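You operate a simulated robot arm through the tools that you are given. There is no shell and no other tool. Be economical: measure what you need, move in short steps, check, and stop when the job is done.

You run a simulated robot arm. Do the job below in one go: nothing can be reset, and whatever is moved stays where it is left.

JOB
Load the scored plate on the cart and wheel it to the yellow line.
Fine: it is in one of the sets marked 34 on the rack; brake the cart there.
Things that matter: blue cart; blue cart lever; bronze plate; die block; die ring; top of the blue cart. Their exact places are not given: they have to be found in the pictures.

The check looks at the end state, three seconds after you hand in, the way a careful person would. Anything else that was tipped, shoved, dropped, spilled or broken makes it a failure.

ROBOT AND FRAMES
A 6-joint arm with a two-finger gripper on a trunk, on a base that drives. Base frame: it is fixed to the floor where the robot stands at the start and does not move with it; the origin is under the middle of the robot, x ahead of it, y to its left, z up. Units: mm, rad, N and s.
Its first joint turns from -2.897 to 2.897 rad. Places, roughly: blue cart [-200, 1300, 400]; blue cart lever [0, 900, 800]; top of the blue cart [-200, 1400, 800]. Payload 2.54 kg.
The tool frame sits at the grasp point between the pads (the TCP): z along the fingers, y along the line on which they close. The tips reach 30 mm beyond it. Largest opening 116 mm; the body of the gripper starts 95 mm behind the TCP.
Orientation is told as [roll, pitch, yaw] about the base's x, y, z axes, in that order, counted from this pose: with the fingers straight down and closing along the base's y, the tool's x points along the base's -x, its y along +y and its z along -z.

CONTROLS
- The arm moves only by the tool send_rows. Its argument "increments" is a list of rows, each an object (a shift or turn left out is 0, a gripper value left out holds the last) with "travel": the shift along the tool's x, y, z in units of 100 mm (1.0 is 100 mm), a list of three; "turn": the turn, a rotation vector about the tool's x, y, z in units of 60 degrees (1.0 is 60 degrees), a list of three; "hand": the opening, from 0 (shut) to 1 (fully open). In form: [{"travel": [dx, dy, dz], "turn": [wx, wy, wz], "hand": hand}, ...]. A call has 1 to 12 rows; each row is the pose to reach, as a shift and turn from the pose commanded when the call began, along the tool's axes at that moment. A call with a number of a shift or a turn outside -1 to 1 is refused whole. A row lasts 0.2 s, in which the tool goes at most 50 mm and 0.15 rad; a call with a longer step from one row to the next is refused whole, and so is a gripper value outside its range. A pose out of reach is approached as far as the arm can. The call stops where the force on the tool passes 90 N (or 10 N more than at its start, if that is more) or the arm is blocked; 0.2 s more then pass. Each finger travels about 72 mm/s and halts on what it meets, pressing with about 41 N; the grip force reading is that of the motor and also rises with nothing between the fingers. The clock runs only during rows and for 0.2 s after the last one: add rows that repeat a pose to give the fingers time. It gives the time, the measured TCP pose, the force on the tool (base axes), the opening and the grip force at its end, in the units of the frame above (readings bear some noise), with the torque about the TCP (base axes, N m) and any sound that the robot's microphone picked up.
- Cameras (640 x 400 px; columns grow to the right, rows downward): "scene" is now at [-43, 200.1, 1409.8]; the picture's right is [0.57, -0.82, 0.00], its down [-0.54, -0.37, -0.75] and it looks along [0.62, 0.43, -0.66] (base axes); focal length 214 px, centre (320, 200). "wrist" rides on the gripper at [69, -15, -122] in the tool frame; the picture's right is [0.21, 0.98, 0.00], its down [-0.83, 0.18, -0.53] and it looks along [-0.52, 0.11, 0.85] (tool axes); focal length 251 px, centre (320, 200).
- capture(camera): a new picture of that camera. The clock stands still meanwhile.
- drive_base(legs): drives the robot by 1 to 6 legs, each [ahead, left, turn to the left] in mm, mm and rad, along the robot's own axes; the way and the turn of a leg run together, so that a leg with both is an arc; at most 1500 mm and 3.142 rad a leg. The arm and the cameras ride along, it lands a little off, and it stops where it bumps. It gives what a move gives.
- aim_head(pan, tilt): turns the head with the scene camera to pan (to the left, within 2.094 rad either way) and tilt (down, from -0.506 to 1.204), counted from straight ahead of the robot. It gives what a move gives.
- locate(camera, pixels): for up to 12 pixels [column, row] of the newest picture of that camera ("zoom" is the newest enlarged one), the place [x, y, z] in the base frame of the surface seen there, good to about 2 mm, but the place of the scene camera against the robot may be out by one fixed shift of up to 18 mm in any direction. The clock stands still meanwhile.
- inspect(camera, box): a new picture of the part [left, top, right, bottom] of that camera's present view, enlarged. The clock stands still meanwhile.
- hand_in(): hands the job in; it is judged then, once.

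Keep the steps short. Do not move on a guess: measure, check each grasp and each placing, and mend mistakes. In all there are 80 turns and 60 pictures (those below and enlarged ones count). Leave the gripper open and the arm clear of the work at the hand-in unless told otherwise, and finish with a single line.

The tools are called after "Call:" as name(argument=value, ...) on one line, values as JSON. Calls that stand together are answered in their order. send_rows: Moves the arm, as the interface text tells. Its arguments: {"type":"object","properties":{"increments":{"type":"array"}},"required":["increments"]} The other tools are called the same way: drive_base (legs) drives the base; aim_head (pan, tilt) turns the head that bears the scene camera; capture (camera) takes a picture; locate (camera, pixels) gives the place of the surface under pixels of a picture; inspect (camera, box) takes an enlarged picture of a part of a camera's view; hand_in () hands the job in.

At the start:

```text
clock: 0.0
eef_pos: [32.6, 387.2, 1183.5]
tcp_rot: [0.0, 0.0, 0.0]
wrist_force: [0.7, -0.4, -0.1]
moment: [-0.02, 0.02, -0.02]
finger_gap: 115.8
gripper_force: 0.0
robot x, y, heading: [1.0, 0.6, -0.002]
head pan, tilt: [0.604, 0.716]
```

scene: 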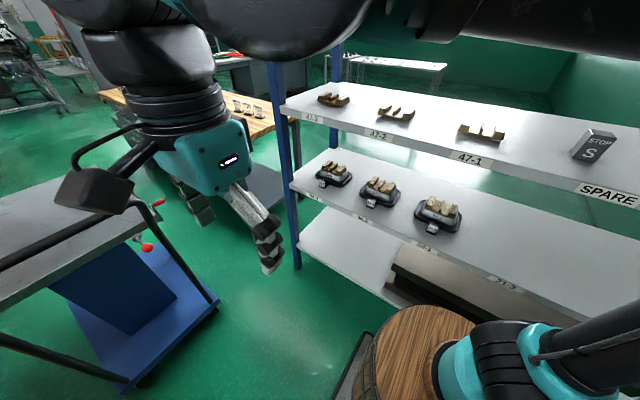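
wrist: 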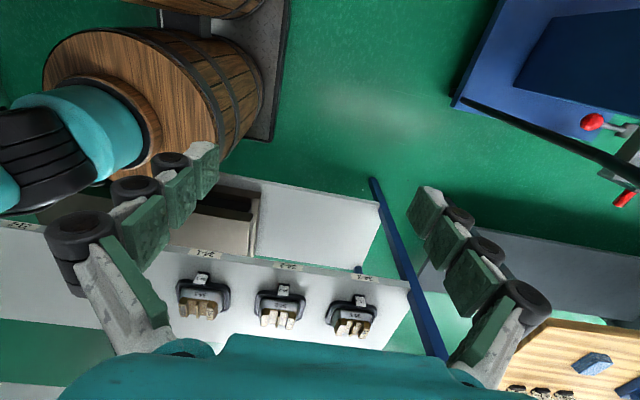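

I see a rack with two shelves of sets, and a blue cart at left. I will enlarge the rack labels and the cart.

Call:
inspect(camera="scene", box=[280, 150, 540, 312])

Call:
inspect(camera="scene", box=[280, 70, 640, 220])

Call:
inspect(camera="wrist", box=[160, 240, 420, 360])

```text
2.46 times, centred on (410, 231) of scene
```

zoom: 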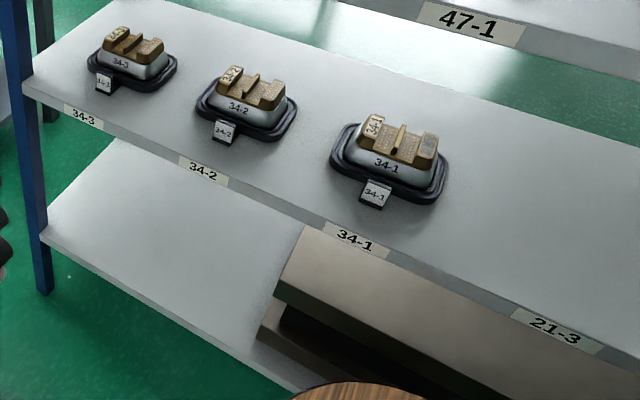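

```text
1.78 times, centred on (460, 145) of scene
```

zoom: 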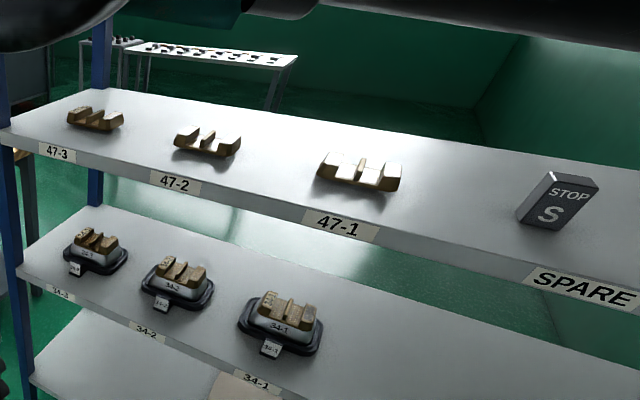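

```text
2.46 times, centred on (290, 300) of wrist
```

zoom: 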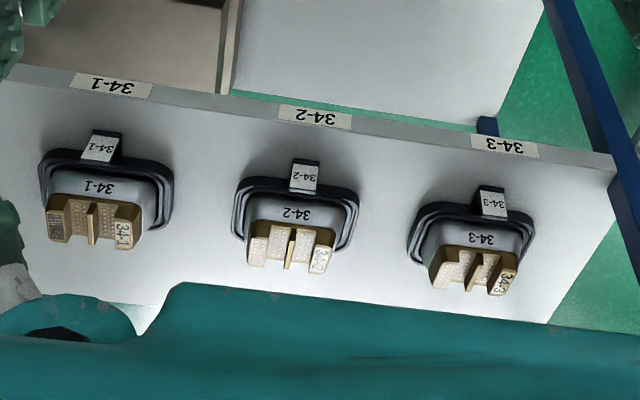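

Each 34 set is a black ring, grey block and bronze plate. I need a closer look at the plates for score marks, and measurements of them.

Call:
inspect(camera="scene", box=[405, 185, 475, 240])

Call:
inspect(camera="scene", box=[350, 165, 410, 212])

Call:
inspect(camera="scene", box=[305, 150, 365, 197])

Call:
locate(camera="scene", pixels=[[436, 206], [380, 184], [331, 168], [450, 250], [330, 90], [482, 128], [300, 260], [60, 210], [147, 247], [159, 203], [275, 90], [30, 350]])

```text
7.27 times, centred on (440, 212) of scene
```

zoom: 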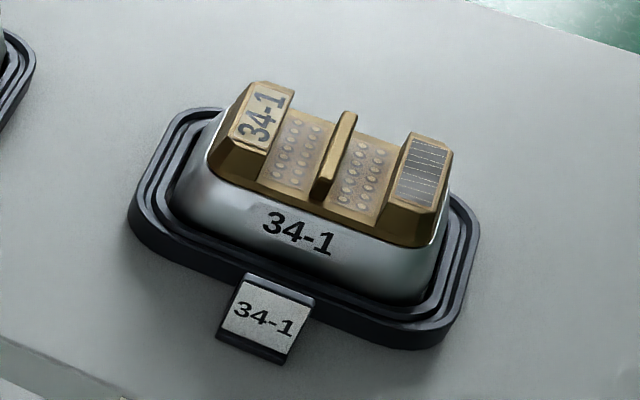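

```text
8.51 times, centred on (380, 188) of scene
```

zoom: 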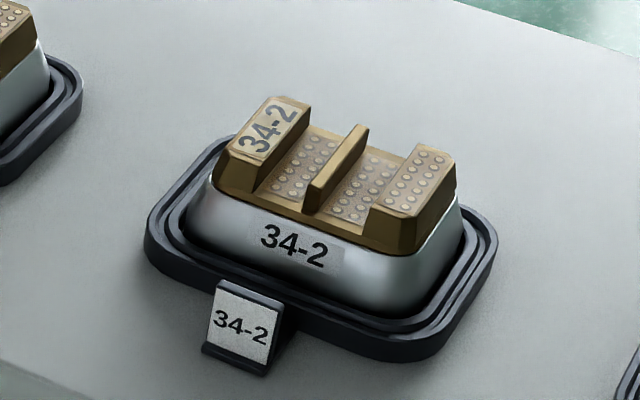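

```text
8.51 times, centred on (335, 174) of scene
```

zoom: 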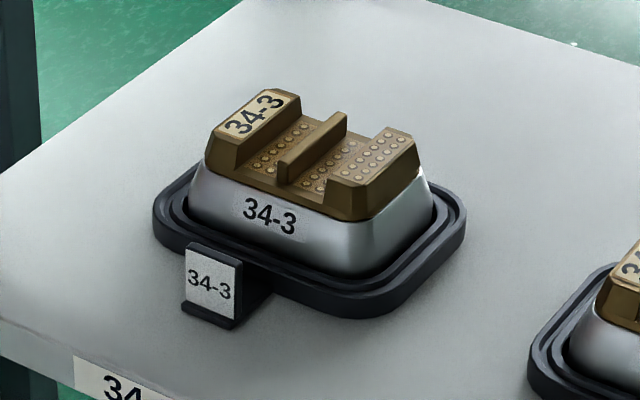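

```text
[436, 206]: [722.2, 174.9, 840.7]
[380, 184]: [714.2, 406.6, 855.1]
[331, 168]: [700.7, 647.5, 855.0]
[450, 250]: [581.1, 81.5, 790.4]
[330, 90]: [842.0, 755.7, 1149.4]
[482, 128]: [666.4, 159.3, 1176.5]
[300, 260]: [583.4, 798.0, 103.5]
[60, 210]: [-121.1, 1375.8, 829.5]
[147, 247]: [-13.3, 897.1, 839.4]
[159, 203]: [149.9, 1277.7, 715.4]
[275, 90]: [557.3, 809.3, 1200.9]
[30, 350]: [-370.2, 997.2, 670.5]
```

34-1's right pad has the hatch of scored lines; 34-2 and 34-3 have plain dots. I will measure the 34-1 plate in a fresh enlargement.

Call:
inspect(camera="scene", box=[405, 185, 475, 240])

Call:
locate(camera="zoom", pixels=[[265, 88], [240, 160], [437, 140], [420, 205], [348, 115], [326, 190], [300, 145], [375, 165], [255, 190], [400, 235], [207, 145], [447, 195]])

Call:
locate(camera="scene", pixels=[[468, 157], [380, 133], [500, 283], [425, 247], [315, 118], [285, 112], [600, 190], [560, 60], [325, 198], [388, 290], [440, 260], [400, 90]])

Call:
aim_head(pan=1.5, tilt=0.6)

Call:
capture(camera="scene")

```text
7.27 times, centred on (440, 212) of scene
```

zoom: 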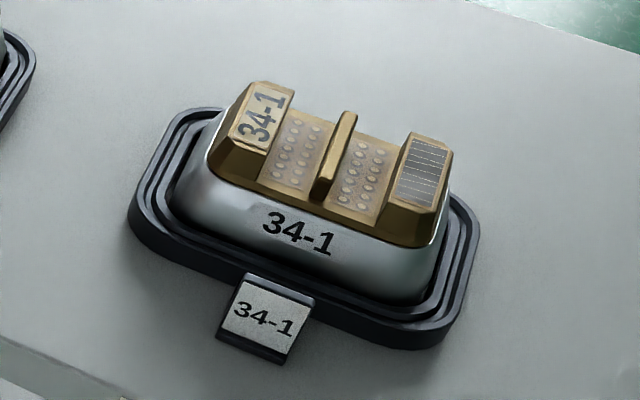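

```text
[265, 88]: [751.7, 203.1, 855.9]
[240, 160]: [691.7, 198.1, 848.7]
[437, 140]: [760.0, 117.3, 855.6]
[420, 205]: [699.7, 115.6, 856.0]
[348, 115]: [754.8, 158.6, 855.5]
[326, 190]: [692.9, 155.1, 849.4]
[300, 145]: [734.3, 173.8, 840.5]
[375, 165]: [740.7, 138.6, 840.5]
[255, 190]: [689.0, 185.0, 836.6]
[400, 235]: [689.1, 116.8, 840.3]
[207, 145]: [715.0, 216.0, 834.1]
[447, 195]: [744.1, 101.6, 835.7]
```

```text
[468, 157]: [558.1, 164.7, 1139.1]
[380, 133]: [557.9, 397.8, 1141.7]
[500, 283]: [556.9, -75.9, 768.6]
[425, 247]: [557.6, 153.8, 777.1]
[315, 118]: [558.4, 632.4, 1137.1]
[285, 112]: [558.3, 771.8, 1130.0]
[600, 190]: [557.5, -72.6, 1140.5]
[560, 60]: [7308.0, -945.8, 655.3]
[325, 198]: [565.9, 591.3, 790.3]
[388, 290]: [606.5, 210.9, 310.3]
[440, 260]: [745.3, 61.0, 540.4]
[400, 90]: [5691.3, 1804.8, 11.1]
```

```text
clock: 1.2
eef_pos: [32.0, 387.0, 1184.2]
tcp_rot: [-0.001, 0.0, 0.001]
wrist_force: [-0.6, 0.3, 0.2]
moment: [-0.02, 0.03, 0.03]
finger_gap: 115.9
gripper_force: 0.1
robot x, y, heading: [-2.6, 2.3, -0.002]
head pan, tilt: [1.499, 0.6]
```

```text
50 pictures are left
```

scene: 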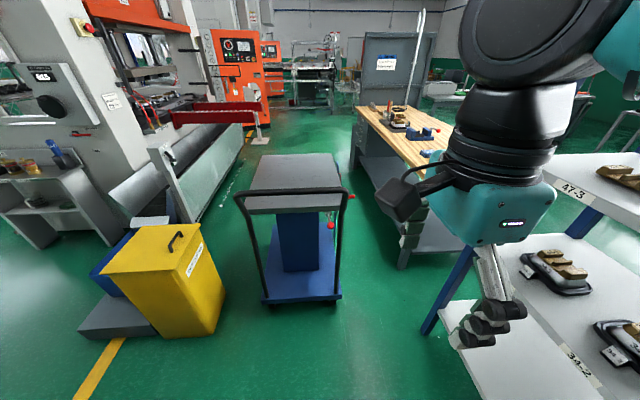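

The cart with its handle faces us. There are yellow marks at (100,365) and near (250,135). I'll enlarge the cart and the floor.

Call:
inspect(camera="scene", box=[190, 90, 370, 202])

Call:
locate(camera="scene", pixels=[[262, 140], [250, 133], [100, 365], [88, 392], [118, 342], [240, 195], [350, 193], [258, 160], [330, 155], [345, 210], [330, 225], [264, 298]])

Call:
inspect(camera="scene", box=[225, 145, 365, 310])

Call:
aim_head(pan=2.09, tilt=0.7)

Call:
capture(camera="scene")

```text
3.56 times, centred on (280, 146) of scene
```

zoom: 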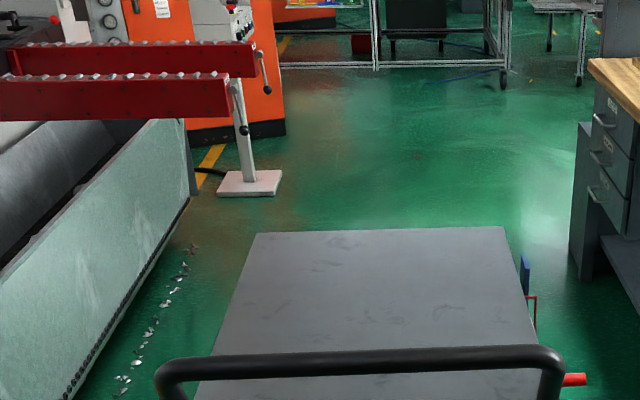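

```text
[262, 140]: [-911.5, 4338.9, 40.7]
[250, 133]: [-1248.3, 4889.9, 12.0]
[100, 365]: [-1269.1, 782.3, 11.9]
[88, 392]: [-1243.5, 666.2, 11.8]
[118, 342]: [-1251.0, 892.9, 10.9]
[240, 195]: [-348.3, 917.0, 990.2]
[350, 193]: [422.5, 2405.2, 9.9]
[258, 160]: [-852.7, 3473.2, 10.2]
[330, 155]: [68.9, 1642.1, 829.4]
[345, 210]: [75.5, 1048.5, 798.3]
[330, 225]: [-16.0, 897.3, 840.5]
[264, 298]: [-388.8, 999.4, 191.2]
```

```text
2.42 times, centred on (295, 228) of scene
```

zoom: 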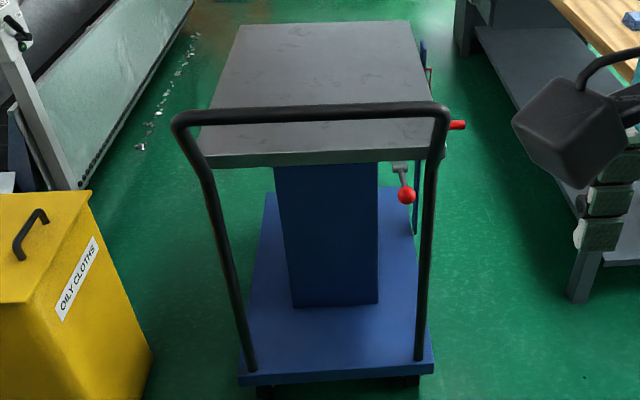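

```text
clock: 2.2
eef_pos: [32.5, 388.2, 1183.5]
tcp_rot: [0.0, 0.001, 0.0]
wrist_force: [0.2, -0.4, -1.2]
moment: [-0.02, 0.0, -0.03]
finger_gap: 116.3
gripper_force: 0.1
robot x, y, heading: [2.6, -0.6, 0.0]
head pan, tilt: [2.089, 0.7]
```

```text
47 pictures are left
```

scene: 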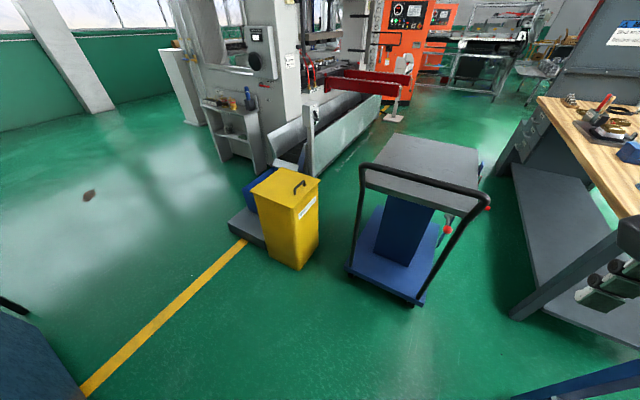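

The yellow line runs along y at x≈-1250, left of the bin. Next I check what the barrel is (robot body or obstacle) and what is around the base, using the wrist view.

Call:
locate(camera="wrist", pixels=[[90, 70], [210, 8], [270, 100], [285, 30], [150, 120], [340, 100], [30, 110], [100, 150]])

Call:
aim_head(pan=-1.6, tilt=0.9)

Call:
capture(camera="scene")

Call:
aim_head(pan=2.09, tilt=1.1)

Call:
capture(camera="scene")

```text
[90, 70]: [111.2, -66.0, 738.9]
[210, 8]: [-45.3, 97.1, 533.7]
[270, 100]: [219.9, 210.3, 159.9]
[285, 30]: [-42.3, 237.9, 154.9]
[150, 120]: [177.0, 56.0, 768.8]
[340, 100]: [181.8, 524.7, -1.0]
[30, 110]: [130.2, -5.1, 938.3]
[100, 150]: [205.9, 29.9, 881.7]
```

```text
clock: 5.2
eef_pos: [32.0, 387.2, 1182.6]
tcp_rot: [0.0, 0.0, 0.0]
wrist_force: [0.1, -0.4, 0.3]
moment: [-0.02, -0.01, -0.01]
finger_gap: 116.3
gripper_force: 0.0
robot x, y, heading: [-2.1, -3.0, -0.0]
head pan, tilt: [-1.6, 0.901]
```

```text
46 pictures are left
```

scene: 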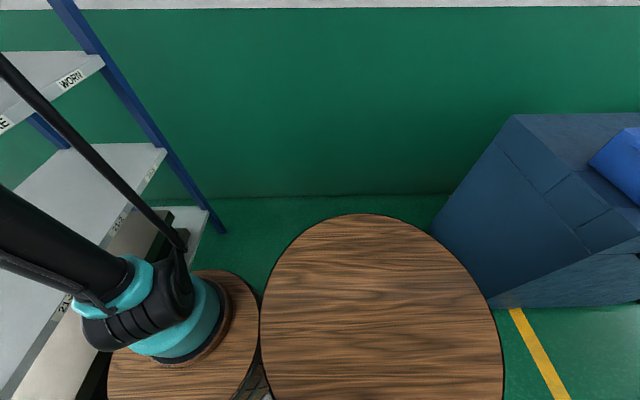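

```text
clock: 8.3
eef_pos: [32.6, 387.3, 1184.2]
tcp_rot: [0.0, 0.001, -0.001]
wrist_force: [-0.6, 0.1, 0.1]
moment: [0.01, 0.02, 0.01]
finger_gap: 115.9
gripper_force: 0.2
robot x, y, heading: [0.9, -3.5, -0.002]
head pan, tilt: [2.089, 1.1]
```

```text
45 pictures are left
```

scene: 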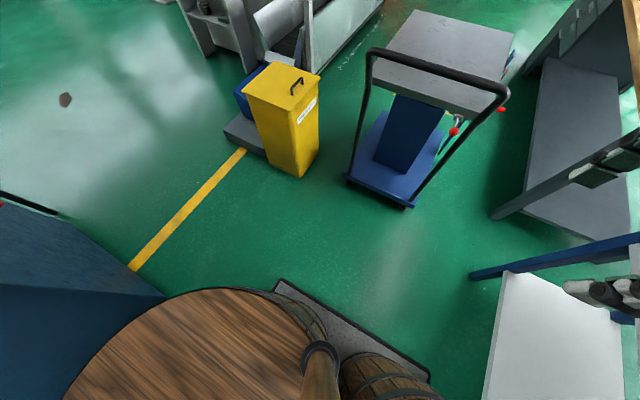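

The barrels and grey platform are the robot's own body. A blue cabinet stands at left-behind. I'll measure the bin, cabinet, line, and my platform.

Call:
locate(camera="scene", pixels=[[135, 268], [240, 152], [165, 293], [60, 225], [280, 282], [225, 125], [262, 155], [300, 176], [350, 178], [410, 207], [429, 378], [520, 60]])

Call:
drive_base(legs=[[-150, 0, 0]])

```text
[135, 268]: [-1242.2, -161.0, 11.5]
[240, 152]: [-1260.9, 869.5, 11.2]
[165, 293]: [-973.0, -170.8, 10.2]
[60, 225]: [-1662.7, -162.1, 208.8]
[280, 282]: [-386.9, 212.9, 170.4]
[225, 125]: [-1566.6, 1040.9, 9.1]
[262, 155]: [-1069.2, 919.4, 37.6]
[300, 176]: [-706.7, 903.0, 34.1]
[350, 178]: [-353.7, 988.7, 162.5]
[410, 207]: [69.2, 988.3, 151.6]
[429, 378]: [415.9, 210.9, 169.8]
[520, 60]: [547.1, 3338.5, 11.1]
```

```text
clock: 9.7
eef_pos: [-120.3, 386.3, 1182.6]
tcp_rot: [0.0, 0.0, 0.0]
wrist_force: [-0.6, -0.1, -0.7]
moment: [0.01, 0.05, 0.01]
finger_gap: 116.0
gripper_force: 0.1
robot x, y, heading: [-153.5, 0.4, 0.007]
head pan, tilt: [2.089, 1.1]
```

The robot platform spans x -387..416, y ±212 about its axis. The arm sits at its left, so I turn the robot right 90° to make the arm face the shelf, then start turning the wrist and lowering.

Call:
drive_base(legs=[[0, 0, -1.5778]])

Call:
send_rows(increments=[{"travel": [0, 0, 0.14], "turn": [0, 0, 0.14]}, {"travel": [0, 0, 0.28], "turn": [0, 0, 0.28]}, {"travel": [0, 0, 0.42], "turn": [0, 0, 0.42]}, {"travel": [0, 0, 0.56], "turn": [0, 0, 0.56]}, {"travel": [0, 0, 0.7], "turn": [0, 0, 0.7]}, {"travel": [0, 0, 0.85], "turn": [0, 0, 0.84]}, {"travel": [0, 0, 1.0], "turn": [0, 0, 0.98]}])

```text
clock: 14.0
eef_pos: [235.1, -39.3, 1183.5]
tcp_rot: [-0.001, 0.002, -1.588]
wrist_force: [-0.2, -0.7, 0.3]
moment: [-0.01, -0.01, -0.01]
finger_gap: 116.1
gripper_force: 0.0
robot x, y, heading: [-153.2, -0.0, -1.584]
head pan, tilt: [2.089, 1.1]
```

```text
clock: 15.6
eef_pos: [236.4, -39.8, 1081.2]
tcp_rot: [0.0, 0.0, -2.617]
wrist_force: [-0.1, 0.1, 0.3]
moment: [0.03, 0.0, 0.04]
finger_gap: 115.7
gripper_force: 0.0
robot x, y, heading: [-154.7, -0.1, -1.587]
head pan, tilt: [2.089, 1.1]
```

The yaw turn works. Continue: finish yaw, extend outward 80 mm and lower 80 mm.

Call:
send_rows(increments=[{"travel": [0.17, 0.1, 0.2], "turn": [0, 0, 0.125]}, {"travel": [0.35, 0.2, 0.4], "turn": [0, 0, 0.25]}, {"travel": [0.52, 0.3, 0.6], "turn": [0, 0, 0.375]}, {"travel": [0.69, 0.4, 0.8], "turn": [0, 0, 0.501]}])

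Call:
send_rows(increments=[{"travel": [0.1, 0, 0], "turn": [0, 0.14, 0]}, {"travel": [0.2, 0, 0], "turn": [0, 0.28, 0]}, {"travel": [0.3, 0, 0], "turn": [0, 0.42, 0]}, {"travel": [0.5, 0, 0], "turn": [0, 0.56, 0]}, {"travel": [0.7, 0, 0], "turn": [0, 0.7, 0]}, {"travel": [0.9, 0, 0.0], "turn": [0, 0.833, 0]}])

Call:
capture(camera="wrist")

```text
clock: 16.6
eef_pos: [313.7, -154.5, 1027.5]
tcp_rot: [-0.037, 0.006, -2.921]
wrist_force: [-0.7, -0.2, -0.9]
moment: [-0.02, -0.02, 0.05]
finger_gap: 115.8
gripper_force: 0.0
out of reach, approached as far as the arm can: row 1, 2, 3, 4
robot x, y, heading: [-148.6, 1.0, -1.586]
head pan, tilt: [2.089, 1.1]
```

```text
clock: 18.0
eef_pos: [400.8, -137.7, 1026.6]
tcp_rot: [-0.056, 0.881, -2.965]
wrist_force: [-0.1, 0.3, -1.0]
moment: [0.01, 0.01, 0.01]
finger_gap: 116.0
gripper_force: 0.0
robot x, y, heading: [-154.8, 2.8, -1.589]
head pan, tilt: [2.089, 1.1]
```

```text
44 pictures are left
```

wrist: 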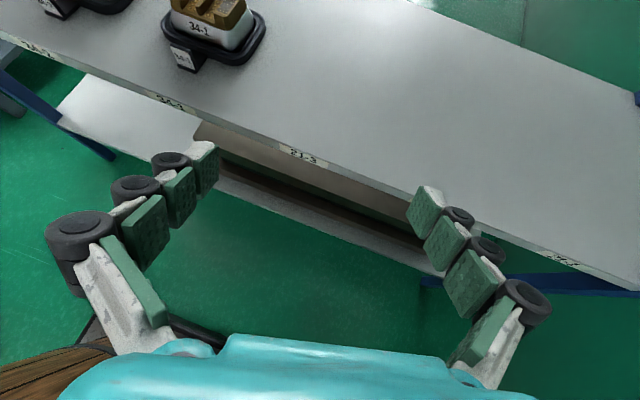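

The far-left yaw hit a wrist limit, and the tool is at yaw -2.965, tilt 50°. I'll square it using the base: turn -0.176 rad and drive toward +y so the tool lines up with 34-1.

Call:
drive_base(legs=[[0, 0, -0.176], [-382, -75, 0]])

Call:
capture(camera="wrist")

```text
clock: 21.1
eef_pos: [367.4, 164.9, 1025.7]
tcp_rot: [-0.056, 0.876, -3.134]
wrist_force: [-0.3, -0.6, -0.7]
moment: [-0.02, -0.02, -0.01]
finger_gap: 116.0
gripper_force: 0.0
robot x, y, heading: [-152.1, 392.4, -1.759]
head pan, tilt: [2.089, 1.1]
```

```text
43 pictures are left
```

wrist: 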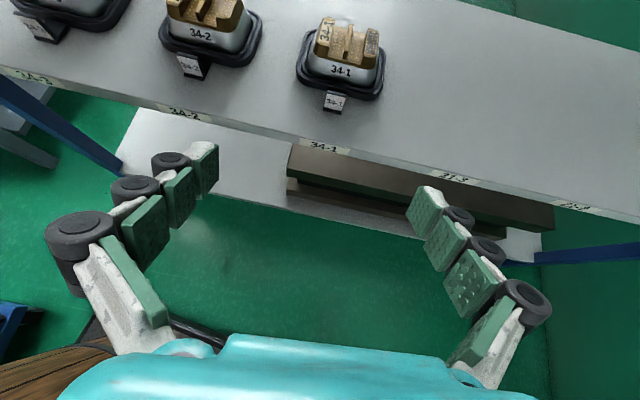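

The 34-1 set is at (340,50). I enlarge and measure it with the accurate wrist camera.

Call:
inspect(camera="wrist", box=[290, 5, 400, 115])

Call:
locate(camera="zoom", pixels=[[200, 130], [330, 130], [320, 200], [345, 190]])

```text
3.64 times, centred on (345, 60) of wrist
```

zoom: 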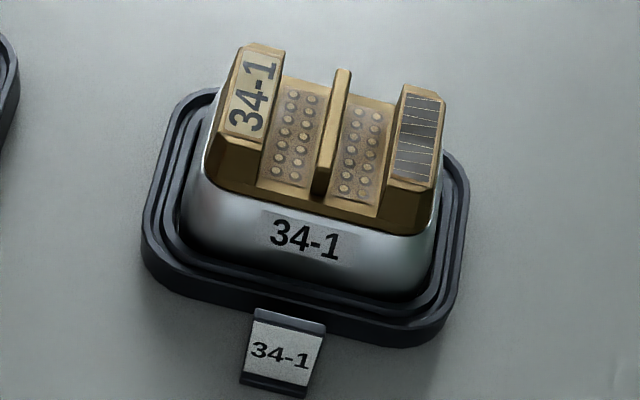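

```text
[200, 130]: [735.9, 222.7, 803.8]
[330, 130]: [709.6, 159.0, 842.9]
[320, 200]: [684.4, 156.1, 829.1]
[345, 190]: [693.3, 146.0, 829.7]
```

Call:
locate(camera="zoom", pixels=[[343, 73], [332, 115], [322, 160], [295, 115], [362, 130], [278, 70], [245, 130], [422, 110], [408, 165], [270, 170], [390, 175], [250, 55]])

Call:
locate(camera="wrist", pixels=[[325, 147], [200, 113], [339, 100]])

```text
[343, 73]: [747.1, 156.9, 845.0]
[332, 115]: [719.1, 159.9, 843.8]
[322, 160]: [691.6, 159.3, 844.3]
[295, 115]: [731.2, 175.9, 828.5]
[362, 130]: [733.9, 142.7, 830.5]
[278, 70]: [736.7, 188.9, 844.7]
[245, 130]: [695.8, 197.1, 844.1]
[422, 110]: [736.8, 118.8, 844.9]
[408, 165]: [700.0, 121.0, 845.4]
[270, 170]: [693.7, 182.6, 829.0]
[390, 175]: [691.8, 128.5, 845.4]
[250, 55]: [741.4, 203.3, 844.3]
```

```text
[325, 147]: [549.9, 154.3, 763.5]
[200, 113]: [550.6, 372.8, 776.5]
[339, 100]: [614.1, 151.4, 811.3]
```

Wrist truth: rib at y≈158.5, x 691–747, recess floor z≈829, top 844.5 (scene reads about +8 in x, +11 in z). I lower the tool 100 mm, remove the roll error and close to an 18 mm gap to fit over the rib.

Call:
send_rows(increments=[{"travel": [-0.17, 0.02, 0.31], "turn": [-0.027, 0, 0], "hand": 0.155}, {"travel": [-0.34, 0.04, 0.63], "turn": [-0.0535, 0, 0], "hand": 0.155}, {"travel": [-0.51, 0.065, 0.947], "turn": [-0.0535, 0, 0], "hand": 0.155}, {"travel": [-0.51, 0.065, 0.947], "turn": [-0.0535, 0, 0], "hand": 0.155}, {"travel": [-0.51, 0.065, 0.947], "turn": [-0.0535, 0, 0], "hand": 0.155}])

Call:
capture(camera="wrist")

```text
clock: 22.3
eef_pos: [407.8, 163.7, 924.7]
tcp_rot: [-0.001, 0.875, -3.132]
wrist_force: [0.6, 0.4, -0.4]
moment: [-0.02, 0.02, -0.01]
finger_gap: 17.9
gripper_force: 0.1
robot x, y, heading: [-150.4, 398.3, -1.761]
head pan, tilt: [2.089, 1.1]
```

```text
41 pictures are left
```

wrist: 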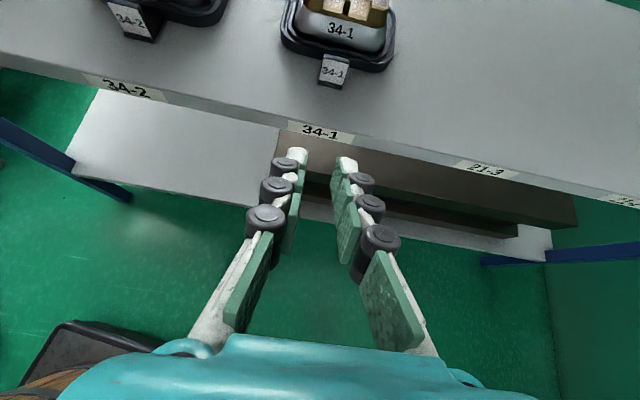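

Roll fixed, gap 17.9. Now drive the base 200 mm toward the shelf (tool at z 925, below the upper shelf) and view again.

Call:
drive_base(legs=[[-37, 196, 0]])

Call:
capture(camera="wrist")

Call:
aim_head(pan=1.5, tilt=0.7)

Call:
capture(camera="scene")

```text
clock: 23.9
eef_pos: [610.2, 167.4, 925.2]
tcp_rot: [-0.001, 0.878, -3.13]
wrist_force: [0.0, 0.1, 0.2]
moment: [-0.05, 0.05, 0.02]
finger_gap: 18.2
gripper_force: 0.0
robot x, y, heading: [44.4, 394.2, -1.753]
head pan, tilt: [2.089, 1.1]
```

```text
40 pictures are left
```

wrist: 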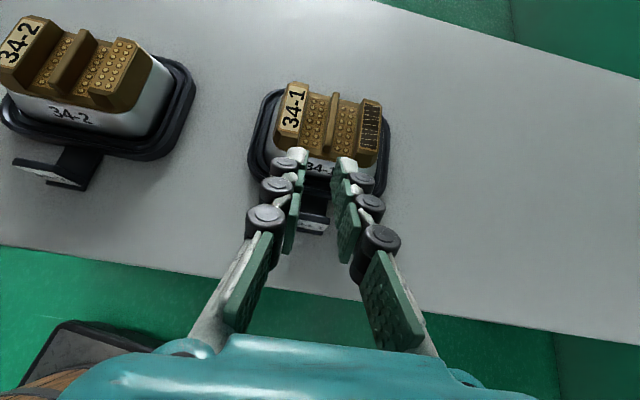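

```text
clock: 24.9
eef_pos: [609.2, 166.4, 924.9]
tcp_rot: [-0.002, 0.877, -3.128]
wrist_force: [0.2, -0.2, 0.1]
moment: [0.01, 0.0, -0.02]
finger_gap: 18.2
gripper_force: 0.0
robot x, y, heading: [44.8, 395.1, -1.755]
head pan, tilt: [1.499, 0.7]
```

```text
39 pictures are left
```

scene: 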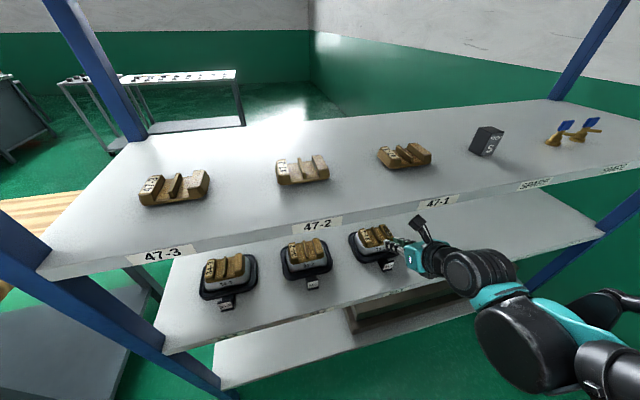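

Clear of the upper shelf. I measure the rib and finger tips from this closer view.

Call:
inspect(camera="wrist", box=[250, 70, 400, 180])

Call:
locate(camera="zoom", pixels=[[352, 100], [340, 170], [332, 215], [310, 180], [375, 180], [296, 130], [396, 150], [220, 340], [395, 360], [220, 380]])

```text
3.64 times, centred on (325, 125) of wrist
```

zoom: 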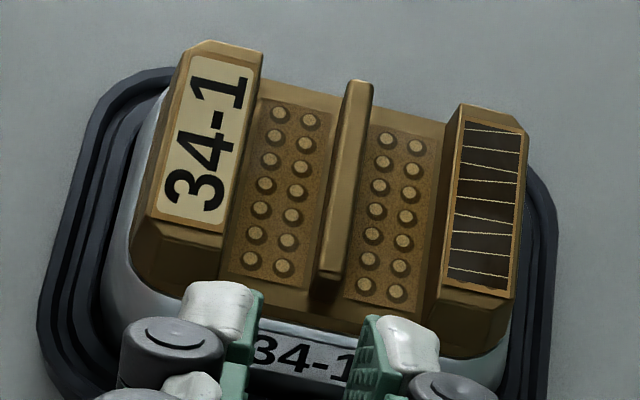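

```text
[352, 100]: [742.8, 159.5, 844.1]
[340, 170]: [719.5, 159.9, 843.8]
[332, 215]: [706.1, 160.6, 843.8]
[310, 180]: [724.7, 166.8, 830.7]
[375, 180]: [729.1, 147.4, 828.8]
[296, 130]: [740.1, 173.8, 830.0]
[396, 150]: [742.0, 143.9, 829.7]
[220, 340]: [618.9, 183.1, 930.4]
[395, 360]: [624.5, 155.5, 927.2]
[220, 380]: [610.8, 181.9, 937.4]
```

Rib at y=160.0, recesses about 25 mm wide each; finger tips ~11 mm thick, joint balls stay above. I move to hover: TCP about (702,160,880).

Call:
send_rows(increments=[{"travel": [0.08, 0.026, 0.33], "hand": 0.14}, {"travel": [0.16, 0.052, 0.66], "hand": 0.14}, {"travel": [0.242, 0.078, 0.995], "hand": 0.14}, {"travel": [0.242, 0.078, 0.995], "hand": 0.14}])

Call:
inspect(camera="wrist", box=[230, 70, 410, 200])

```text
clock: 25.9
eef_pos: [702.8, 161.0, 880.4]
tcp_rot: [-0.001, 0.877, -3.127]
wrist_force: [-0.3, -0.2, -0.2]
moment: [0.0, 0.03, 0.01]
finger_gap: 16.3
gripper_force: 0.0
robot x, y, heading: [51.9, 393.0, -1.755]
head pan, tilt: [1.499, 0.7]
```

```text
3.08 times, centred on (320, 135) of wrist
```

zoom: 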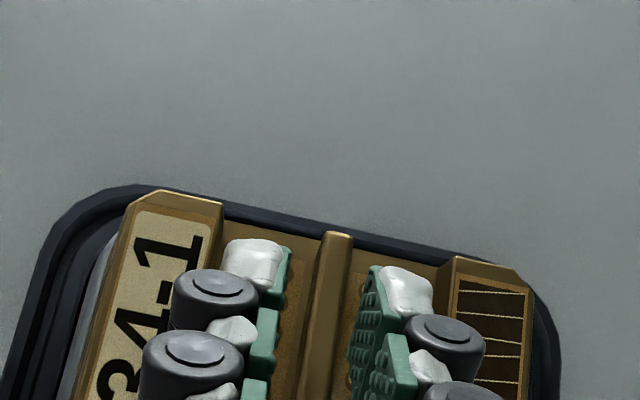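

Rib is centred between the pads. Descend 21 mm straight down into the recesses.

Call:
send_rows(increments=[{"travel": [-0.05, 0.005, 0.05]}, {"travel": [-0.1, 0.01, 0.1]}, {"travel": [-0.15, 0.01, 0.15]}, {"travel": [-0.15, 0.01, 0.15]}])

Call:
inspect(camera="wrist", box=[230, 70, 410, 200])

```text
clock: 26.9
eef_pos: [705.0, 159.1, 857.6]
tcp_rot: [0.0, 0.878, -3.127]
wrist_force: [-0.9, -0.6, -0.6]
moment: [0.0, -0.01, -0.01]
finger_gap: 16.4
gripper_force: 0.1
robot x, y, heading: [47.6, 395.7, -1.756]
head pan, tilt: [1.499, 0.7]
```

```text
3.08 times, centred on (320, 135) of wrist
```

zoom: 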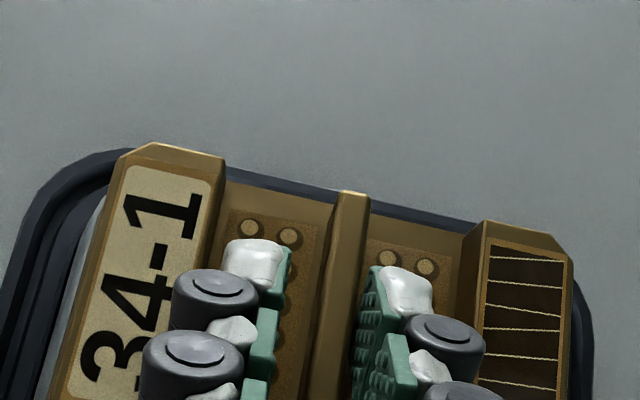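

No contact force; tips are in the recesses either side of the rib. Close the gripper.

Call:
send_rows(increments=[{"hand": 0.1}, {"hand": 0.06}, {"hand": 0.0}, {"hand": 0.0}, {"hand": 0.0}])

```text
clock: 28.1
eef_pos: [703.1, 160.1, 857.6]
tcp_rot: [-0.002, 0.876, -3.128]
wrist_force: [0.1, -5.8, 0.7]
moment: [-0.06, -0.03, -0.16]
finger_gap: 7.5
gripper_force: 35.2
robot x, y, heading: [48.6, 391.4, -1.756]
head pan, tilt: [1.499, 0.7]
```

Gripped the 7.5 mm rib. Lift 25 mm slowly and check the block stays.

Call:
send_rows(increments=[{"travel": [0.04, 0, -0.03], "hand": 0}, {"travel": [0.08, 0, -0.064], "hand": 0}, {"travel": [0.13, 0, -0.11], "hand": 0}, {"travel": [0.19, 0, -0.16], "hand": 0}, {"travel": [0.19, 0, -0.16], "hand": 0}])

Call:
capture(camera="wrist")

Call:
inspect(camera="scene", box=[320, 200, 440, 290])

```text
clock: 29.3
eef_pos: [702.6, 159.0, 882.6]
tcp_rot: [-0.002, 0.877, -3.128]
wrist_force: [0.1, -0.1, -5.8]
moment: [-0.01, 0.07, -0.01]
finger_gap: 7.5
gripper_force: 36.2
robot x, y, heading: [46.4, 393.5, -1.758]
head pan, tilt: [1.499, 0.7]
```

```text
35 pictures are left
```

wrist: 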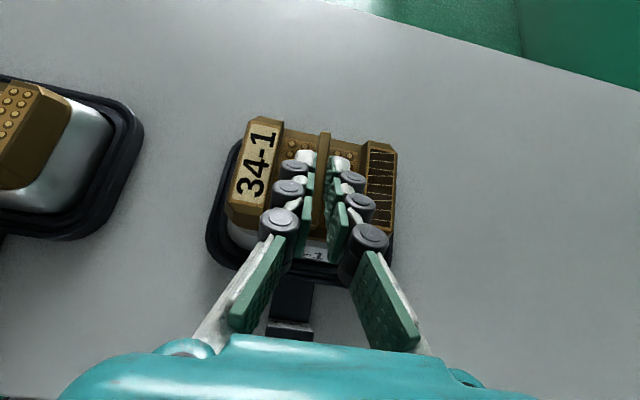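

```text
4.44 times, centred on (380, 245) of scene
```

zoom: 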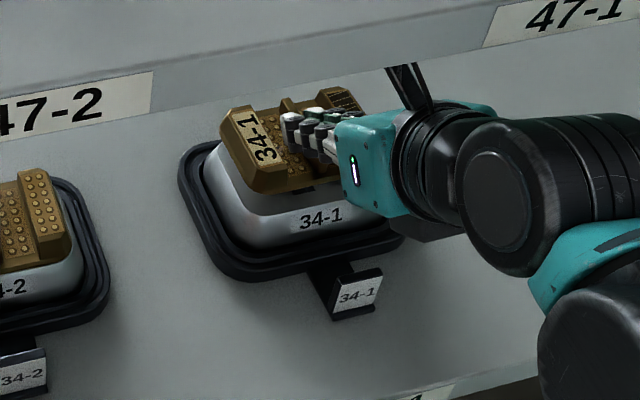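

The plate came up alone (5.8 N), level; block and ring stayed. Lift 50 mm more, and measure arm heights in the scene view to plan clearance over the cart handle.

Call:
send_rows(increments=[{"travel": [0.1, 0, -0.08], "hand": 0}, {"travel": [0.2, 0, -0.16], "hand": 0}, {"travel": [0.3, 0, -0.24], "hand": 0}, {"travel": [0.385, 0, -0.32], "hand": 0}])

Call:
capture(camera="scene")

Call:
locate(camera="scene", pixels=[[475, 262], [500, 290], [520, 345], [570, 310], [620, 300], [560, 375], [600, 390], [630, 350]])

```text
clock: 30.3
eef_pos: [703.2, 158.3, 933.0]
tcp_rot: [-0.002, 0.877, -3.129]
wrist_force: [0.6, -0.7, -5.0]
moment: [0.01, 0.1, 0.01]
finger_gap: 7.2
gripper_force: 35.6
robot x, y, heading: [49.4, 391.0, -1.755]
head pan, tilt: [1.499, 0.7]
```

```text
33 pictures are left
```

scene: 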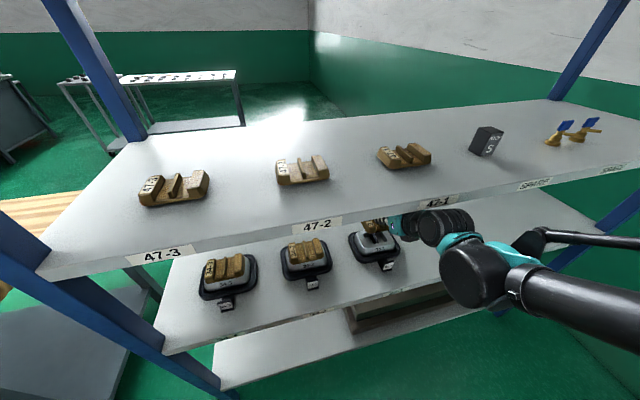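

```text
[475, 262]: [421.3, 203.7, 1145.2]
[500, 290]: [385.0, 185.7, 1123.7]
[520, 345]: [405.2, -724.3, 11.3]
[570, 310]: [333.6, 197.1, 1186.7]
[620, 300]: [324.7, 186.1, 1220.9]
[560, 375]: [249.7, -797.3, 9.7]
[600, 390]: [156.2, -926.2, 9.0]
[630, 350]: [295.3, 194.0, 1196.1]
```

The forearm stays around z≥1100, above the handle (≈980). Now back out from the rack, shift away and turn left so the tool faces the cart, staying short of its handle.

Call:
drive_base(legs=[[64, -344, 0], [300, -9, 0], [0, 0, 1.558]])

Call:
send_rows(increments=[{"travel": [0.19, 0, -0.16], "hand": 0}, {"travel": [0.38, 0, -0.32], "hand": 0}, {"travel": [0.57, 0, -0.48], "hand": 0}, {"travel": [0.77, 0, -0.64], "hand": 0}])

Call:
aim_head(pan=1.7, tilt=0.6)

Call:
capture(camera="scene")

```text
clock: 38.0
eef_pos: [-116.1, 746.8, 933.8]
tcp_rot: [-0.002, 0.878, -1.58]
wrist_force: [0.3, 0.3, -6.0]
moment: [-0.07, -0.05, -0.03]
finger_gap: 7.2
gripper_force: 35.6
robot x, y, heading: [-364.4, 95.1, -0.205]
head pan, tilt: [1.499, 0.7]
```

```text
clock: 39.0
eef_pos: [-117.2, 745.3, 1031.3]
tcp_rot: [-0.002, 0.874, -1.58]
wrist_force: [0.3, 0.2, -4.5]
moment: [-0.09, 0.03, -0.04]
finger_gap: 7.7
gripper_force: 35.9
robot x, y, heading: [-362.4, 97.6, -0.205]
head pan, tilt: [1.499, 0.7]
```

```text
clock: 39.7
eef_pos: [-116.5, 746.8, 1032.5]
tcp_rot: [-0.002, 0.877, -1.581]
wrist_force: [0.0, 0.0, -5.4]
moment: [-0.08, 0.03, 0.0]
finger_gap: 7.5
gripper_force: 35.7
robot x, y, heading: [-370.0, 96.0, -0.204]
head pan, tilt: [1.7, 0.6]
```

```text
32 pictures are left
```

scene: 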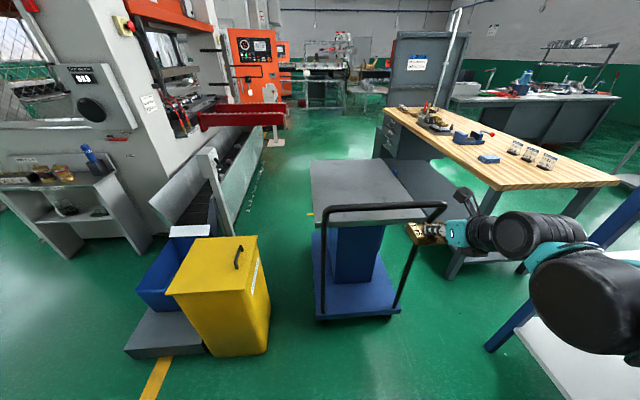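

The plate is still at handle height; raise 90 mm more. There's also a small yellow mark near (312,214) beside the cart; I'll enlarge it.

Call:
send_rows(increments=[{"travel": [0.19, 0, -0.16], "hand": 0}, {"travel": [0.38, 0, -0.32], "hand": 0}, {"travel": [0.57, 0, -0.48], "hand": 0}, {"travel": [0.71, 0, -0.59], "hand": 0}])

Call:
inspect(camera="scene", box=[280, 150, 480, 325])

Call:
locate(camera="scene", pixels=[[312, 214], [332, 206], [440, 204], [322, 310], [398, 308], [315, 165], [400, 170], [385, 217], [320, 200]])

```text
clock: 40.7
eef_pos: [-118.5, 745.9, 1124.4]
tcp_rot: [-0.003, 0.877, -1.579]
wrist_force: [0.9, -0.6, -5.1]
moment: [-0.09, 0.0, 0.0]
finger_gap: 7.5
gripper_force: 35.4
robot x, y, heading: [-371.6, 94.8, -0.205]
head pan, tilt: [1.7, 0.6]
```

```text
2.29 times, centred on (380, 238) of scene
```

zoom: 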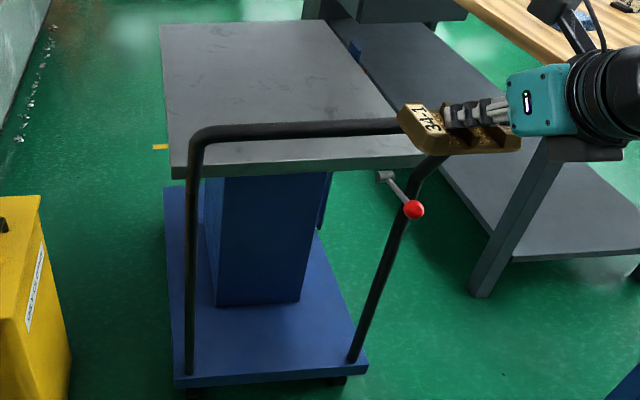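

```text
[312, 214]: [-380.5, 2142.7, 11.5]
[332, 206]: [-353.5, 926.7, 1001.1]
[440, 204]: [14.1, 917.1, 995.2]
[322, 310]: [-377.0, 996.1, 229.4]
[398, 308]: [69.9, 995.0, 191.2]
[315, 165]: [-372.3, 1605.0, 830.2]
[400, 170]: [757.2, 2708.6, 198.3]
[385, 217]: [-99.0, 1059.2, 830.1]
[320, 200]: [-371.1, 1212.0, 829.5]
```

There is a short yellow line across the floor at y≈2140, straight ahead of the cart — that is the target. First place the plate: drive the raised plate over the handle to above the table.

Call:
drive_base(legs=[[-71, 440, 0]])

Call:
capture(camera="scene")

Call:
capture(camera="wrist")

```text
clock: 43.5
eef_pos: [-91.9, 1199.2, 1124.3]
tcp_rot: [-0.001, 0.876, -1.584]
wrist_force: [0.2, -0.2, -4.5]
moment: [-0.06, -0.02, -0.01]
finger_gap: 7.3
gripper_force: 35.5
robot x, y, heading: [-345.0, 552.9, -0.216]
head pan, tilt: [1.7, 0.6]
```

```text
30 pictures are left
```

scene: 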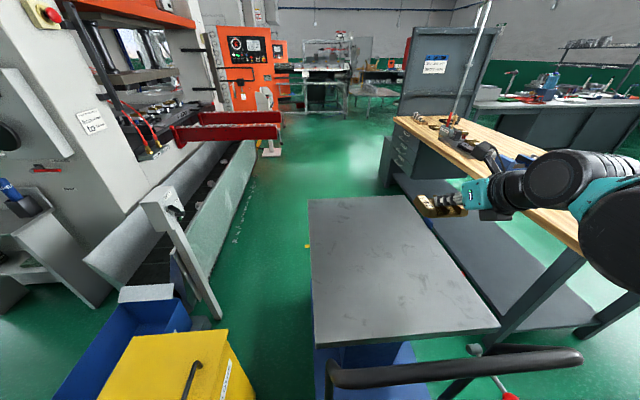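

```text
29 pictures are left
```

wrist: 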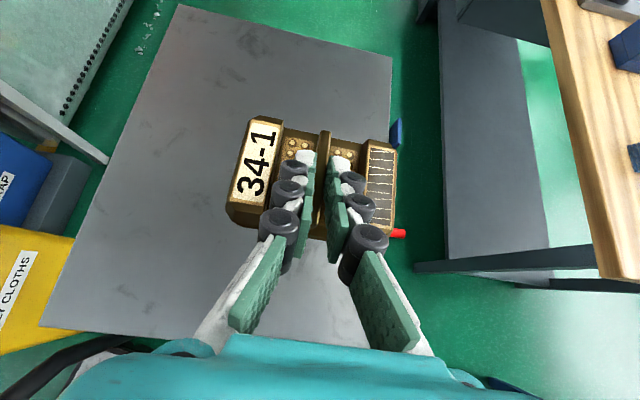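

Plate is over the table. Measure the table surface and the red/blue items at its right side.

Call:
locate(camera="wrist", pixels=[[180, 10], [388, 65], [50, 320], [200, 200], [300, 290], [350, 90], [398, 233], [397, 132], [420, 265]])

Call:
locate(camera="scene", pixels=[[308, 246], [250, 330], [130, 350], [495, 322], [318, 345], [510, 395], [475, 350]])

```text
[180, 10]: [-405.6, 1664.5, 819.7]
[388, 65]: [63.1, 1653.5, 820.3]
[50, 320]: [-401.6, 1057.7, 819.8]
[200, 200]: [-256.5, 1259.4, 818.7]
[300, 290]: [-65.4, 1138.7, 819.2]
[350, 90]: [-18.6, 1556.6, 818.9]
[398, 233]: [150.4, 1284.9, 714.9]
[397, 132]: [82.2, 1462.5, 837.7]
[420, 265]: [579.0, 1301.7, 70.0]
```

```text
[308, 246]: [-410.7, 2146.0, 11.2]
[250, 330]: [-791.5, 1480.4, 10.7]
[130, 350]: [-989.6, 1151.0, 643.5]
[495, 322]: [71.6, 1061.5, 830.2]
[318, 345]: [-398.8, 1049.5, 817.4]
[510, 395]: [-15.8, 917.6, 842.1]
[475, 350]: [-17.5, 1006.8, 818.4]
```

Table top is at z≈819; the plate sits well inboard. Lower in stages.

Call:
send_rows(increments=[{"travel": [-0.25, 0, 0.21], "hand": 0}, {"travel": [-0.5, 0, 0.42], "hand": 0}, {"travel": [-0.75, 0, 0.63], "hand": 0}, {"travel": [-0.98, 0, 0.815], "hand": 0}])

Call:
send_rows(increments=[{"travel": [-0.2, 0, 0.17], "hand": 0}, {"travel": [-0.4, 0, 0.335], "hand": 0}, {"travel": [-0.6, 0, 0.5], "hand": 0}, {"travel": [-0.75, 0, 0.62], "hand": 0}])

Call:
capture(camera="scene")

```text
clock: 44.5
eef_pos: [-95.5, 1199.8, 995.5]
tcp_rot: [-0.004, 0.879, -1.579]
wrist_force: [0.3, 0.0, -5.4]
moment: [-0.03, -0.01, 0.05]
finger_gap: 7.4
gripper_force: 35.2
robot x, y, heading: [-345.2, 545.9, -0.209]
head pan, tilt: [1.7, 0.6]
```

```text
clock: 45.5
eef_pos: [-92.0, 1199.3, 898.7]
tcp_rot: [0.0, 0.876, -1.582]
wrist_force: [-0.3, -0.5, -5.5]
moment: [-0.05, -0.03, 0.03]
finger_gap: 7.5
gripper_force: 35.9
robot x, y, heading: [-343.8, 554.2, -0.208]
head pan, tilt: [1.7, 0.6]
```

```text
28 pictures are left
```

scene: 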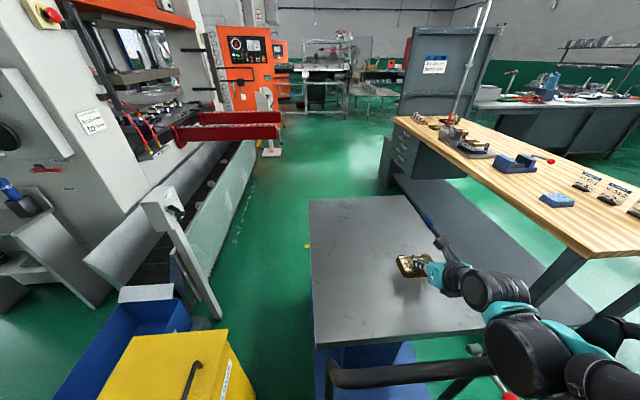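

Check the arm's elbow clearance to the handle.

Call:
locate(camera="scene", pixels=[[515, 350], [530, 390], [495, 300], [570, 358], [605, 345]])

Call:
inspect(camera="scene", box=[400, 250, 640, 400])

```text
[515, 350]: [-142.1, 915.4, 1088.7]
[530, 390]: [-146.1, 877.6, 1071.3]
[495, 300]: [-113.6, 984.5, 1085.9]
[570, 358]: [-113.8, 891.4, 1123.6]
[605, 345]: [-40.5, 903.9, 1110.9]
```

```text
2.67 times, centred on (520, 325) of scene
```

zoom: 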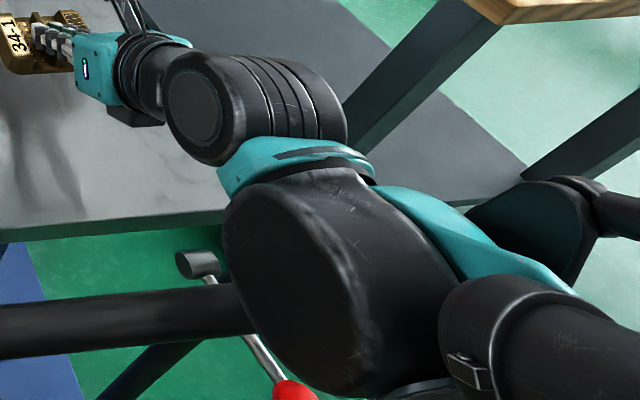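

Call:
locate(camera="zoom", pixels=[[245, 290], [265, 335], [300, 375], [350, 385], [235, 230], [200, 310], [100, 320], [200, 295]])

```text
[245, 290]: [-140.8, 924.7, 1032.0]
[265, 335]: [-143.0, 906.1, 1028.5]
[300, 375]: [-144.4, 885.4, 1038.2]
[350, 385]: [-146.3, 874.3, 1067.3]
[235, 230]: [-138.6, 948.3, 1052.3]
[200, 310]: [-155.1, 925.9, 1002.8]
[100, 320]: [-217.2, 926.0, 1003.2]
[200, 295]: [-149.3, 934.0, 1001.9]
```

Elbow bottom (1028) is only 25 mm above the handle bar (1003, same bias), and I need 38 mm. Before going lower I measure the rest of the arm to choose a better base position.

Call:
locate(camera="zoom", pixels=[[420, 330], [420, 395], [470, 370], [540, 395], [600, 395], [480, 300], [540, 220], [620, 210], [560, 300], [200, 150], [240, 110]])

```text
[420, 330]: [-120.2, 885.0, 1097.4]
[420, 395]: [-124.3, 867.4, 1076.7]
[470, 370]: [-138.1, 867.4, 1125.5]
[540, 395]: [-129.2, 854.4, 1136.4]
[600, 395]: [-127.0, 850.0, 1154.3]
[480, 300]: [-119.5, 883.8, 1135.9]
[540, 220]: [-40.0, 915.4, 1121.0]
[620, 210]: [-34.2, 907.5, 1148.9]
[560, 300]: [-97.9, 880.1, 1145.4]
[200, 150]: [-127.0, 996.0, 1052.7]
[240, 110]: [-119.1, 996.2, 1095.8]
```

The arm rises behind the elbow, so moving 105 mm forward (and 50 mm right, away from the bin) puts the elbow past the handle. Drive that.

Call:
drive_base(legs=[[27, 113, 0]])

Call:
capture(camera="scene")

Call:
locate(camera="scene", pixels=[[430, 392], [480, 392], [500, 380], [540, 390], [580, 390], [350, 390]])

```text
clock: 46.7
eef_pos: [-42.6, 1304.8, 898.7]
tcp_rot: [0.0, 0.876, -1.584]
wrist_force: [-0.3, -0.1, -5.8]
moment: [-0.06, 0.05, 0.0]
finger_gap: 7.5
gripper_force: 35.2
robot x, y, heading: [-293.1, 655.5, -0.208]
head pan, tilt: [1.7, 0.6]
```

```text
26 pictures are left
```

scene: 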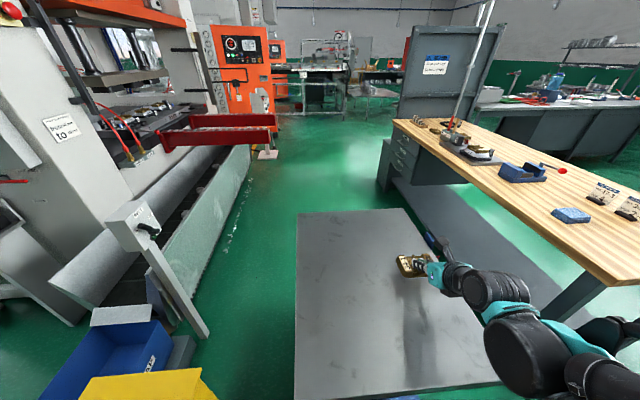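

```text
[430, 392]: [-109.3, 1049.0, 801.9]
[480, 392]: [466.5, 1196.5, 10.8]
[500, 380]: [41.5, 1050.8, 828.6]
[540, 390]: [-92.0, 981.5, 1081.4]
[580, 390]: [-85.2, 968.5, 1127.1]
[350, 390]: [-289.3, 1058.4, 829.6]
```

Good. Now lower slowly toward the table, watching for contact.

Call:
send_rows(increments=[{"travel": [-0.08, 0, 0.065], "hand": 0}, {"travel": [-0.15, 0, 0.125], "hand": 0}, {"travel": [-0.2, 0, 0.17], "hand": 0}, {"travel": [-0.23, 0, 0.19], "hand": 0}])

Call:
aim_head(pan=1.6, tilt=0.95)

Call:
capture(camera="scene")

```text
clock: 47.7
eef_pos: [-43.7, 1305.1, 868.1]
tcp_rot: [0.0, 0.877, -1.584]
wrist_force: [-0.6, 0.8, -5.4]
moment: [-0.05, 0.02, 0.0]
finger_gap: 7.4
gripper_force: 35.6
robot x, y, heading: [-297.2, 656.8, -0.208]
head pan, tilt: [1.7, 0.6]
```

```text
clock: 48.5
eef_pos: [-43.4, 1306.0, 867.7]
tcp_rot: [-0.001, 0.876, -1.582]
wrist_force: [-0.3, -0.2, -4.5]
moment: [-0.09, -0.02, 0.02]
finger_gap: 7.5
gripper_force: 35.9
robot x, y, heading: [-292.8, 655.9, -0.21]
head pan, tilt: [1.6, 0.949]
```

```text
25 pictures are left
```

scene: 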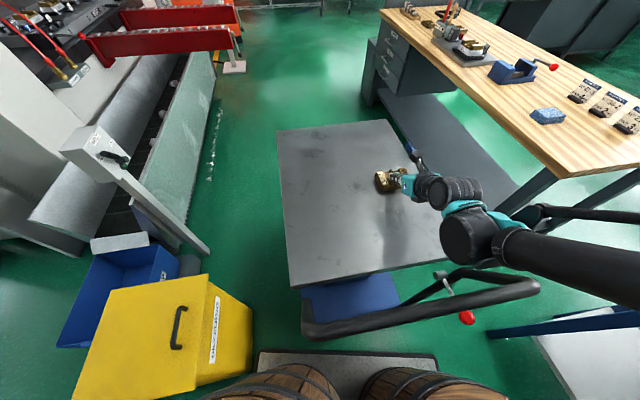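

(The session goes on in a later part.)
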